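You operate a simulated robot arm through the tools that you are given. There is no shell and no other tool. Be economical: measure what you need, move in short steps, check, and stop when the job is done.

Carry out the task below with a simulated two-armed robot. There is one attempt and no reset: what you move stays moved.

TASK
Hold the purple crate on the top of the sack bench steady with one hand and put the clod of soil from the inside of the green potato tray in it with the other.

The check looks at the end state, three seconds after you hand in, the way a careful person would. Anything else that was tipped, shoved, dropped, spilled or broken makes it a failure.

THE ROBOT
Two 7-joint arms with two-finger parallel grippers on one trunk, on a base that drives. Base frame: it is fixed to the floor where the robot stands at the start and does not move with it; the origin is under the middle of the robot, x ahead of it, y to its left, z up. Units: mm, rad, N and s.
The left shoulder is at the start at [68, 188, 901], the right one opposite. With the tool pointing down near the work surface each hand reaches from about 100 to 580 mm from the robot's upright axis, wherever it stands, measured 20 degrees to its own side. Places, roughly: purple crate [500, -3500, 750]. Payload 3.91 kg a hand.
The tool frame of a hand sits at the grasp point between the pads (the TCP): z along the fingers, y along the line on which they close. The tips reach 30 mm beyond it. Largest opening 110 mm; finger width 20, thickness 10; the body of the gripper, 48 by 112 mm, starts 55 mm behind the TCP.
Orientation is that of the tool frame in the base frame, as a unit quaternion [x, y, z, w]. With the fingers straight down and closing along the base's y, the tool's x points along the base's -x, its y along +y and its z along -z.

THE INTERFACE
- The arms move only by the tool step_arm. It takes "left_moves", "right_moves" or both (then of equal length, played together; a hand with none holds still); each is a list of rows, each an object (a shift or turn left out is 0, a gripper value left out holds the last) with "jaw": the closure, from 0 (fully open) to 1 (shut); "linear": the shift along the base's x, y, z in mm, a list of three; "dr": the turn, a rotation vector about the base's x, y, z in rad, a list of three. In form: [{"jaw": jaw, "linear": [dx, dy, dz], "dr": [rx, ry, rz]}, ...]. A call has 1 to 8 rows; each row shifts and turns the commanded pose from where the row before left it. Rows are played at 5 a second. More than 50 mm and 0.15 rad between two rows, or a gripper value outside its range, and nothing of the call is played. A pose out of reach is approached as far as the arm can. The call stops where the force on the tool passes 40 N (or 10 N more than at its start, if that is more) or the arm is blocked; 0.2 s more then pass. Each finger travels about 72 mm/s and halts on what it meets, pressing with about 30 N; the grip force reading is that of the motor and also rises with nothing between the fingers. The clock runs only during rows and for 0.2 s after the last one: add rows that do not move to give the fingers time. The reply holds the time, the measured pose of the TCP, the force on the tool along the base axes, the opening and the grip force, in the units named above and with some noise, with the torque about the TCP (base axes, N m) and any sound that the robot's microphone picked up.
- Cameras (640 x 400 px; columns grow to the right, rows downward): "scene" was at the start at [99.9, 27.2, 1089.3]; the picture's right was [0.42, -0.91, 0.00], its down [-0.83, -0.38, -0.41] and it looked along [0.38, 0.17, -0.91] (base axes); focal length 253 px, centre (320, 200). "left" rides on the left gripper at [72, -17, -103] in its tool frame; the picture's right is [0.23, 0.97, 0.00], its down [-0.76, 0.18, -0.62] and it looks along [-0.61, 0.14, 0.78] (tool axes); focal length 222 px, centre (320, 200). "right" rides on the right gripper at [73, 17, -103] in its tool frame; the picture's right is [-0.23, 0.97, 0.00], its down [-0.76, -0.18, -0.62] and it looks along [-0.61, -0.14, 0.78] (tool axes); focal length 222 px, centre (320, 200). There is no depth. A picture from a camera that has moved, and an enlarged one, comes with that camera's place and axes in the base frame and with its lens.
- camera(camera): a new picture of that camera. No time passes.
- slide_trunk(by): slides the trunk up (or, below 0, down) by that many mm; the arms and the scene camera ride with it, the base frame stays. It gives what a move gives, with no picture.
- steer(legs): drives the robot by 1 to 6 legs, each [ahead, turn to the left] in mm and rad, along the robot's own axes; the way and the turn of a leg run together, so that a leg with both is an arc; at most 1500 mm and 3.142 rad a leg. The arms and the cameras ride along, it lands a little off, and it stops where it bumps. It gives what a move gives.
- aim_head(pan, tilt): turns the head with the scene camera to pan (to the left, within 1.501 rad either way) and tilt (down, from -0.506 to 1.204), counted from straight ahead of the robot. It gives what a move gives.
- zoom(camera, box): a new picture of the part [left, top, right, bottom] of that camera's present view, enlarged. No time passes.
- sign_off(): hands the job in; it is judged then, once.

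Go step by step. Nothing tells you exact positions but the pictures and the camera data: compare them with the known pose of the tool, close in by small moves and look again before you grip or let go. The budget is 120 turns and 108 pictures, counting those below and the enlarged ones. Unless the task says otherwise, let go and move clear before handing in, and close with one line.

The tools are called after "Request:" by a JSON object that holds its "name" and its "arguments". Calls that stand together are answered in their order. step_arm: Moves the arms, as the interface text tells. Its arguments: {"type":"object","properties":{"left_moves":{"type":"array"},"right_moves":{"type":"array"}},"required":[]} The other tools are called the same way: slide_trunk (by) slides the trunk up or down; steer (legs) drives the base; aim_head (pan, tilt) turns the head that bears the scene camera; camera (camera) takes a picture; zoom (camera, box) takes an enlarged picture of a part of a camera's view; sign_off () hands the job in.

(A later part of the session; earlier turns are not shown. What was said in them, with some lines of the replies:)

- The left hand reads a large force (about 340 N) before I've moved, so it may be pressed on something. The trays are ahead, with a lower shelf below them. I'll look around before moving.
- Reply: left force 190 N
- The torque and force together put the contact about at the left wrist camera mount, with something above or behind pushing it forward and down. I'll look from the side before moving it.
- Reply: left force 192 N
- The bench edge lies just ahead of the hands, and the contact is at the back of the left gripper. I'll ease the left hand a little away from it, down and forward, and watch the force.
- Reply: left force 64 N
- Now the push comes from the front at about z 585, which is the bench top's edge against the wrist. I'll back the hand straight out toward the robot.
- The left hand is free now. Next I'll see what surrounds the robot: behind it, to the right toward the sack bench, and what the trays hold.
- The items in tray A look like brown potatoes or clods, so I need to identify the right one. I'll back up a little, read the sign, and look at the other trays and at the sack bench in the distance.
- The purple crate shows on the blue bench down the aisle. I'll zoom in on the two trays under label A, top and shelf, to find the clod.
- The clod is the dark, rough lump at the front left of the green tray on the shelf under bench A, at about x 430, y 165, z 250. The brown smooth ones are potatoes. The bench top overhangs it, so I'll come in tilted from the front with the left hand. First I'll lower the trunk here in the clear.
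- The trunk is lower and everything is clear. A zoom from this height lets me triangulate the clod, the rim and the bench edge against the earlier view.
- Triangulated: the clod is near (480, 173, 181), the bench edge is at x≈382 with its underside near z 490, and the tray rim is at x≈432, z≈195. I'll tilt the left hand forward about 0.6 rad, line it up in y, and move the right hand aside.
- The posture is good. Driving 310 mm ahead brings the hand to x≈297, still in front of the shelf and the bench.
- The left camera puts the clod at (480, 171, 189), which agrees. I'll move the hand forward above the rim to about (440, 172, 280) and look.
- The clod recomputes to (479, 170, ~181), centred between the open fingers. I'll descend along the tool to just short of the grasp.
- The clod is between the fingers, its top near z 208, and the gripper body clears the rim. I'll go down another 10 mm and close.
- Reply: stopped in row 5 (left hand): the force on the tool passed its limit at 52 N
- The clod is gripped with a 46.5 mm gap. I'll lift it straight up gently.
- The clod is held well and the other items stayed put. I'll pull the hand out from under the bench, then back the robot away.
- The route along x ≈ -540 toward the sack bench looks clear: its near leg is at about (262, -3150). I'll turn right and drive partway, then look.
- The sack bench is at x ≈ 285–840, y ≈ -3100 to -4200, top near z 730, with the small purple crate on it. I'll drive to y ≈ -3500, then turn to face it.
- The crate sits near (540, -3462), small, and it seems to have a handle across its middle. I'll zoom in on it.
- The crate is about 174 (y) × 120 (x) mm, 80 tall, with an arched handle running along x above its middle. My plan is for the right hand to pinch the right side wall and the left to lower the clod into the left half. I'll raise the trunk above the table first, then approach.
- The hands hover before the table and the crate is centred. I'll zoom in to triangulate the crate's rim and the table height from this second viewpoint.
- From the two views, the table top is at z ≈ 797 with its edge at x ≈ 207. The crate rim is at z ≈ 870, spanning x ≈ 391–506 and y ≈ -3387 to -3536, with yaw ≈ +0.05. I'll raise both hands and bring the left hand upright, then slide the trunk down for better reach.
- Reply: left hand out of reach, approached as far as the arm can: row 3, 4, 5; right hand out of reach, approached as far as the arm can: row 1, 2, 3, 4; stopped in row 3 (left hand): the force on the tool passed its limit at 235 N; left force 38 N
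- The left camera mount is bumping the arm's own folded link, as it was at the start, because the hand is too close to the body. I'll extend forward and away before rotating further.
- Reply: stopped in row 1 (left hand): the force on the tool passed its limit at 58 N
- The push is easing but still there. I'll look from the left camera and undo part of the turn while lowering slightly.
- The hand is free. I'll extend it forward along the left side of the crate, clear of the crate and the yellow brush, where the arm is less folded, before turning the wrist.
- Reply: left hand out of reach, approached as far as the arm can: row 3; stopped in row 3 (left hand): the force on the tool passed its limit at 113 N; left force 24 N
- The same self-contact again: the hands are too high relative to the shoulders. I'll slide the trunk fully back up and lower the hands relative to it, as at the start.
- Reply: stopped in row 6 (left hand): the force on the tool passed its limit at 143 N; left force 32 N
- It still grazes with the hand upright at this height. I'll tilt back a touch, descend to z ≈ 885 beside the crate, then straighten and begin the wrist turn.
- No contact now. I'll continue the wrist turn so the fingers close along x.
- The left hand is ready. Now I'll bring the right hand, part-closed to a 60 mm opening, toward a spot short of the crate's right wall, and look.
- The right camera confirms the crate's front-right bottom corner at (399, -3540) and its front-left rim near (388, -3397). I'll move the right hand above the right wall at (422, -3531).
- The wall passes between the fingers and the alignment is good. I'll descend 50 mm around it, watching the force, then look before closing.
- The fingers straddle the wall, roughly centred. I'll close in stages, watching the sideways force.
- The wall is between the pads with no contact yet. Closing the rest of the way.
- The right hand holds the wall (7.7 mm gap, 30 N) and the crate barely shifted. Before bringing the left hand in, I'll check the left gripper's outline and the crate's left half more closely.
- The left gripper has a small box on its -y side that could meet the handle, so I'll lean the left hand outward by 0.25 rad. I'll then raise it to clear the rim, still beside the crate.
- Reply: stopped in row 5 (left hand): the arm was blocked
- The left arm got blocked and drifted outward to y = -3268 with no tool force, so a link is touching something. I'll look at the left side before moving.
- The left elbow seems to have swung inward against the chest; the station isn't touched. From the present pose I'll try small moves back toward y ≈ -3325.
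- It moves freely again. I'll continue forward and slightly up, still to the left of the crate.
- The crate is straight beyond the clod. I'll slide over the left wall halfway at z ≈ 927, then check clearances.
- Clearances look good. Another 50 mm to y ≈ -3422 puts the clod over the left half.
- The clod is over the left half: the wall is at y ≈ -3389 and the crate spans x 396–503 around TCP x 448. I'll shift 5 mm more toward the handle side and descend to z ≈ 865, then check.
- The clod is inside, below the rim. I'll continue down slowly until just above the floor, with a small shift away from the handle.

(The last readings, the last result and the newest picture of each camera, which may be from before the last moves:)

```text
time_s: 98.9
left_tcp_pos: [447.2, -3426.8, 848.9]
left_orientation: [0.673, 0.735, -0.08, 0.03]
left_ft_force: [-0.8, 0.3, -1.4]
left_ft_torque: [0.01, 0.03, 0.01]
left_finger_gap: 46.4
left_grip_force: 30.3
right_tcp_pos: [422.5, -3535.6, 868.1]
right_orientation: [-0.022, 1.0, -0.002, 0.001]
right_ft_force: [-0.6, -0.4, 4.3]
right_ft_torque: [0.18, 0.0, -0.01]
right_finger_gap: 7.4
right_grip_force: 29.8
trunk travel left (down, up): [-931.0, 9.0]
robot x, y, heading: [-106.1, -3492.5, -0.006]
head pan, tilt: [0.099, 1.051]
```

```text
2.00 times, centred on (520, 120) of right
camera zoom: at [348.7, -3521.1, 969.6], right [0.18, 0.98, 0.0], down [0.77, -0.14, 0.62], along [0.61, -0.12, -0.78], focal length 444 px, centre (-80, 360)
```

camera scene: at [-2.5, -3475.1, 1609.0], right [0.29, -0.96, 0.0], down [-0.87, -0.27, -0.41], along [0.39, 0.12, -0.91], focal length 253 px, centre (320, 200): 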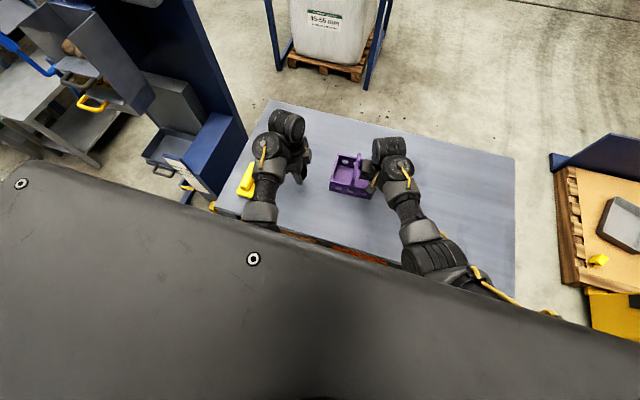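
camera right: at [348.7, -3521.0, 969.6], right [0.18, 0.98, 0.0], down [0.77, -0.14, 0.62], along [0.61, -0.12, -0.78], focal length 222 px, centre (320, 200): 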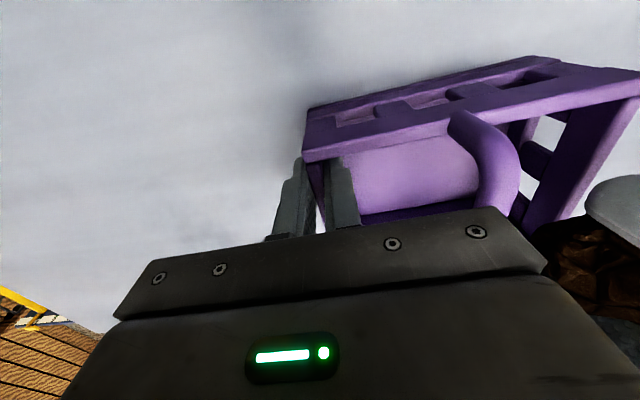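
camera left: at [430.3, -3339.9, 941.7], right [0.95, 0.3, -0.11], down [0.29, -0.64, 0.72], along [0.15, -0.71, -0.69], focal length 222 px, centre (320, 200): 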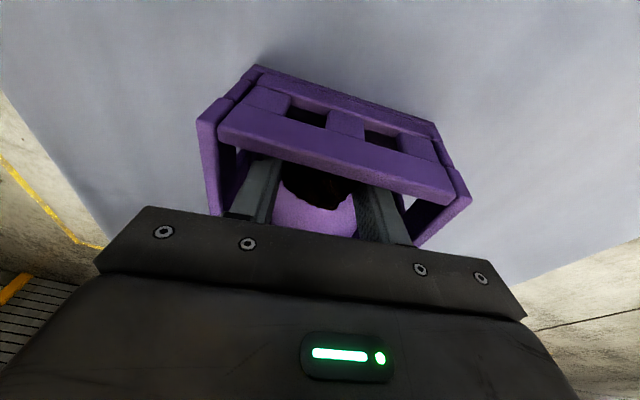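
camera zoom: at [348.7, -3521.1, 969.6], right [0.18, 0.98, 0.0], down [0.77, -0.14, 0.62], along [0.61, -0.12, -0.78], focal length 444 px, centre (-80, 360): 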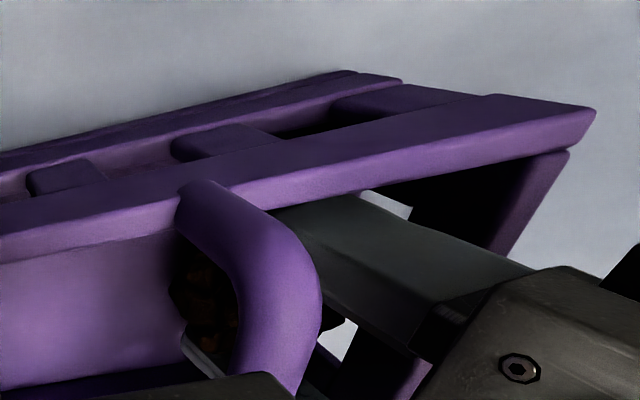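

There's still no floor contact. I'll centre the fingers by +3 mm in x and creep down a few more mm.

Request:
{"name": "step_arm", "arguments": {"left_moves": [{"linear": [3, 0, -3]}, {"linear": [0, 0, -3]}, {"linear": [0, 0, -2]}, {}]}}

```text
time_s: 99.9
left_tcp_pos: [449.6, -3423.2, 842.6]
left_orientation: [0.674, 0.734, -0.079, 0.032]
left_ft_force: [-1.9, -1.7, 23.8]
left_ft_torque: [-0.21, 0.06, 0.02]
left_finger_gap: 46.5
left_grip_force: 30.5
right_tcp_pos: [422.2, -3534.9, 867.7]
right_orientation: [-0.022, 1.0, -0.001, 0.002]
right_ft_force: [2.0, 3.5, -6.4]
right_ft_torque: [0.11, 0.19, -0.3]
right_finger_gap: 7.4
right_grip_force: 29.8
trunk travel left (down, up): [-931.0, 9.0]
robot x, y, heading: [-105.9, -3493.8, -0.01]
head pan, tilt: [0.099, 1.051]
```

The clod has touched the crate floor (24 N up). I'll rise 2 mm to ease it, then open slightly to about a 62 mm gap.

Request:
{"name": "step_arm", "arguments": {"left_moves": [{"linear": [0, 0, 2]}, {"jaw": 0.52}, {"jaw": 0.44}, {}, {}]}}

Request:
{"name": "camera", "arguments": {"camera": "left"}}

```text
time_s: 101.1
left_tcp_pos: [449.4, -3424.1, 842.5]
left_orientation: [0.673, 0.734, -0.079, 0.03]
left_ft_force: [0.2, -0.6, 0.3]
left_ft_torque: [0.01, 0.04, 0.01]
left_finger_gap: 61.5
left_grip_force: 0.1
right_tcp_pos: [422.9, -3535.8, 867.7]
right_orientation: [-0.022, 1.0, -0.002, 0.0]
right_ft_force: [1.3, -0.7, 2.7]
right_ft_torque: [0.16, -0.5, -0.27]
right_finger_gap: 7.8
right_grip_force: 29.5
trunk travel left (down, up): [-931.0, 9.0]
robot x, y, heading: [-107.8, -3492.5, -0.003]
head pan, tilt: [0.099, 1.051]
```

```text
47 pictures are left
camera left: at [433.2, -3338.7, 935.9], right [0.95, 0.3, -0.11], down [0.29, -0.64, 0.72], along [0.15, -0.71, -0.69], focal length 222 px, centre (320, 200)
```

left: 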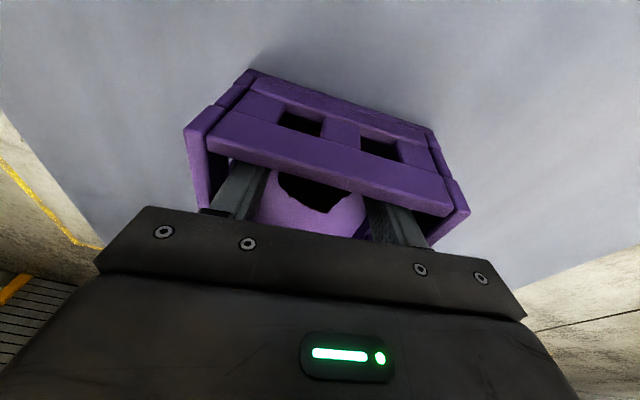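

Released; the clod rests on the floor between the fingers. I'll lift the left hand straight up slowly.

Request:
{"name": "step_arm", "arguments": {"left_moves": [{"linear": [0, 0, 8]}, {"linear": [0, 0, 14]}, {"linear": [0, 0, 18]}, {"linear": [0, 0, 20]}, {"linear": [0, 0, 20]}, {}]}}

Request:
{"name": "camera", "arguments": {"camera": "left"}}

```text
time_s: 102.5
left_tcp_pos: [449.0, -3423.8, 924.5]
left_orientation: [0.673, 0.735, -0.08, 0.03]
left_ft_force: [-0.5, -0.7, -0.1]
left_ft_torque: [0.02, 0.01, -0.01]
left_finger_gap: 61.6
left_grip_force: 0.1
right_tcp_pos: [422.8, -3535.0, 867.2]
right_orientation: [-0.021, 1.0, -0.001, 0.001]
right_ft_force: [0.4, -1.9, 3.9]
right_ft_torque: [0.16, -0.33, -0.12]
right_finger_gap: 7.7
right_grip_force: 30.5
trunk travel left (down, up): [-931.0, 9.0]
robot x, y, heading: [-106.6, -3497.8, -0.005]
head pan, tilt: [0.099, 1.051]
```

```text
46 pictures are left
camera left: at [433.0, -3338.4, 1017.2], right [0.95, 0.3, -0.11], down [0.29, -0.64, 0.71], along [0.15, -0.71, -0.69], focal length 222 px, centre (320, 200)
```

left: 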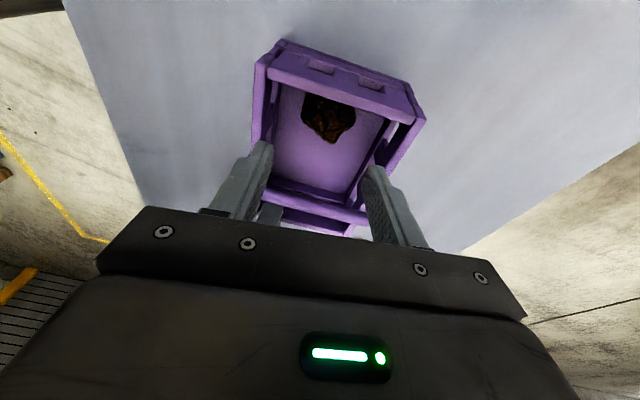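

The clod lies in the crate. I'll move the left hand out over the left wall the way it came, then open the right hand and lift it.

Request:
{"name": "step_arm", "arguments": {"left_moves": [{"linear": [0, 20, 2]}, {"linear": [0, 25, 0]}, {"linear": [-5, 25, 0]}, {"linear": [-5, 25, 0]}, {}]}}

Request:
{"name": "step_arm", "arguments": {"right_moves": [{"jaw": 0.85}, {"jaw": 0.7}, {"jaw": 0.55}, {}, {"linear": [0, 0, 10]}, {"linear": [0, 0, 15]}, {"linear": [0, 0, 20]}, {}]}}

Request:
{"name": "camera", "arguments": {"camera": "right"}}

Request:
{"name": "camera", "arguments": {"camera": "scene"}}

```text
time_s: 103.7
left_tcp_pos: [440.9, -3331.7, 925.5]
left_orientation: [0.674, 0.734, -0.08, 0.03]
left_ft_force: [-0.2, -0.4, 0.9]
left_ft_torque: [-0.01, -0.02, 0.02]
left_finger_gap: 61.6
left_grip_force: 0.0
right_tcp_pos: [421.8, -3535.3, 866.6]
right_orientation: [-0.024, 1.0, -0.001, 0.002]
right_ft_force: [-0.2, 1.1, 3.3]
right_ft_torque: [0.22, -0.02, -0.16]
right_finger_gap: 7.6
right_grip_force: 29.8
trunk travel left (down, up): [-931.0, 9.0]
robot x, y, heading: [-103.7, -3492.2, -0.008]
head pan, tilt: [0.099, 1.051]
```

```text
time_s: 105.5
left_tcp_pos: [441.2, -3330.2, 926.1]
left_orientation: [0.674, 0.734, -0.08, 0.03]
left_ft_force: [0.0, -0.4, 0.0]
left_ft_torque: [-0.03, -0.02, 0.02]
left_finger_gap: 61.7
left_grip_force: 0.1
right_tcp_pos: [421.3, -3534.8, 913.5]
right_orientation: [-0.023, 1.0, -0.001, -0.001]
right_ft_force: [-0.4, -1.1, -0.6]
right_ft_torque: [-0.02, -0.03, 0.03]
right_finger_gap: 49.4
right_grip_force: 0.1
trunk travel left (down, up): [-931.0, 9.0]
robot x, y, heading: [-107.8, -3492.9, -0.001]
head pan, tilt: [0.099, 1.051]
```

```text
45 pictures are left
camera right: at [348.0, -3520.6, 1016.1], right [0.18, 0.98, 0.0], down [0.77, -0.14, 0.62], along [0.61, -0.12, -0.78], focal length 222 px, centre (320, 200)
```

right: 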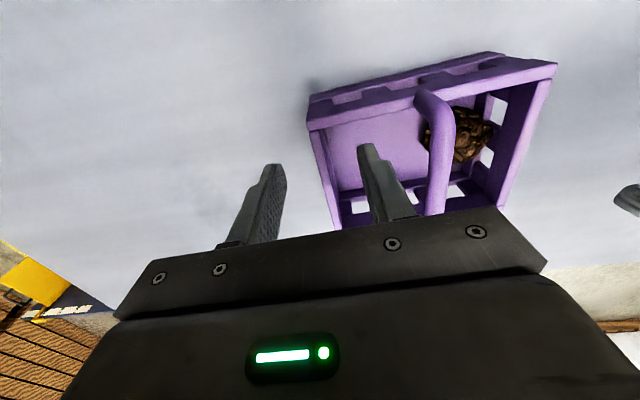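

```text
44 pictures are left
camera scene: at [7.1, -3486.0, 1615.1], right [0.09, -1.0, 0.0], down [-0.86, -0.08, -0.5], along [0.49, 0.05, -0.87], focal length 253 px, centre (320, 200)
```

scene: 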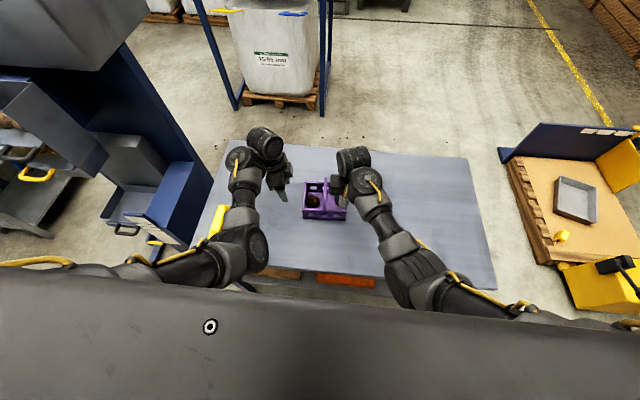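

The crate stands upright with the clod inside and both hands off it. I'll draw the right hand up and back, then do a last check of the crate and the yellow brush.

Request:
{"name": "step_arm", "arguments": {"right_moves": [{"linear": [0, -5, 10]}, {"linear": [-20, -20, 0]}, {"linear": [-30, -20, 0]}, {"linear": [-35, -10, 0]}, {}]}}

Request:
{"name": "zoom", "arguments": {"camera": "scene", "box": [190, 130, 400, 262]}}

```text
time_s: 106.7
left_tcp_pos: [440.7, -3331.0, 924.8]
left_orientation: [0.674, 0.734, -0.08, 0.029]
left_ft_force: [-0.8, -0.4, 0.3]
left_ft_torque: [0.0, 0.02, 0.0]
left_finger_gap: 61.4
left_grip_force: 0.0
right_tcp_pos: [337.6, -3591.6, 922.7]
right_orientation: [-0.022, 1.0, -0.001, 0.0]
right_ft_force: [0.0, -0.5, -0.5]
right_ft_torque: [0.0, 0.0, 0.03]
right_finger_gap: 49.2
right_grip_force: 0.1
trunk travel left (down, up): [-931.0, 9.0]
robot x, y, heading: [-104.8, -3494.3, -0.01]
head pan, tilt: [0.099, 1.051]
```

```text
3.03 times, centred on (295, 196) of scene
camera zoom: at [7.8, -3485.7, 1615.1], right [0.09, -1.0, 0.0], down [-0.86, -0.08, -0.5], along [0.49, 0.05, -0.87], focal length 766 px, centre (396, 212)
```

zoom: 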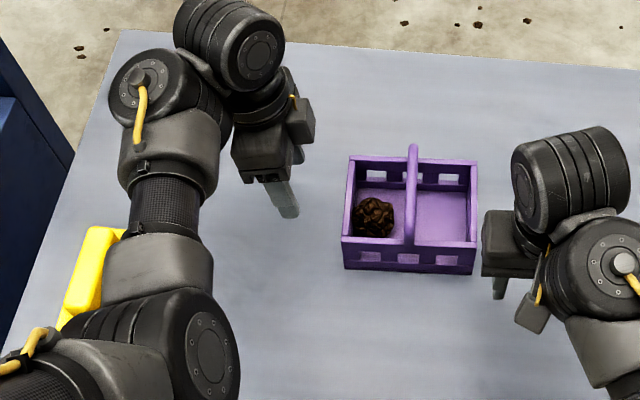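

The clod is in the upright purple crate and both hands are clear of it. Nothing else on the bench appears disturbed, so I'm handing in.

Request:
{"name": "sign_off", "arguments": {}}

```text
The job is handed in.
```

The clod of soil from the green potato tray is in the purple crate on the sack bench: the right hand held the crate's right side wall while the left set the clod down, and both hands are clear.
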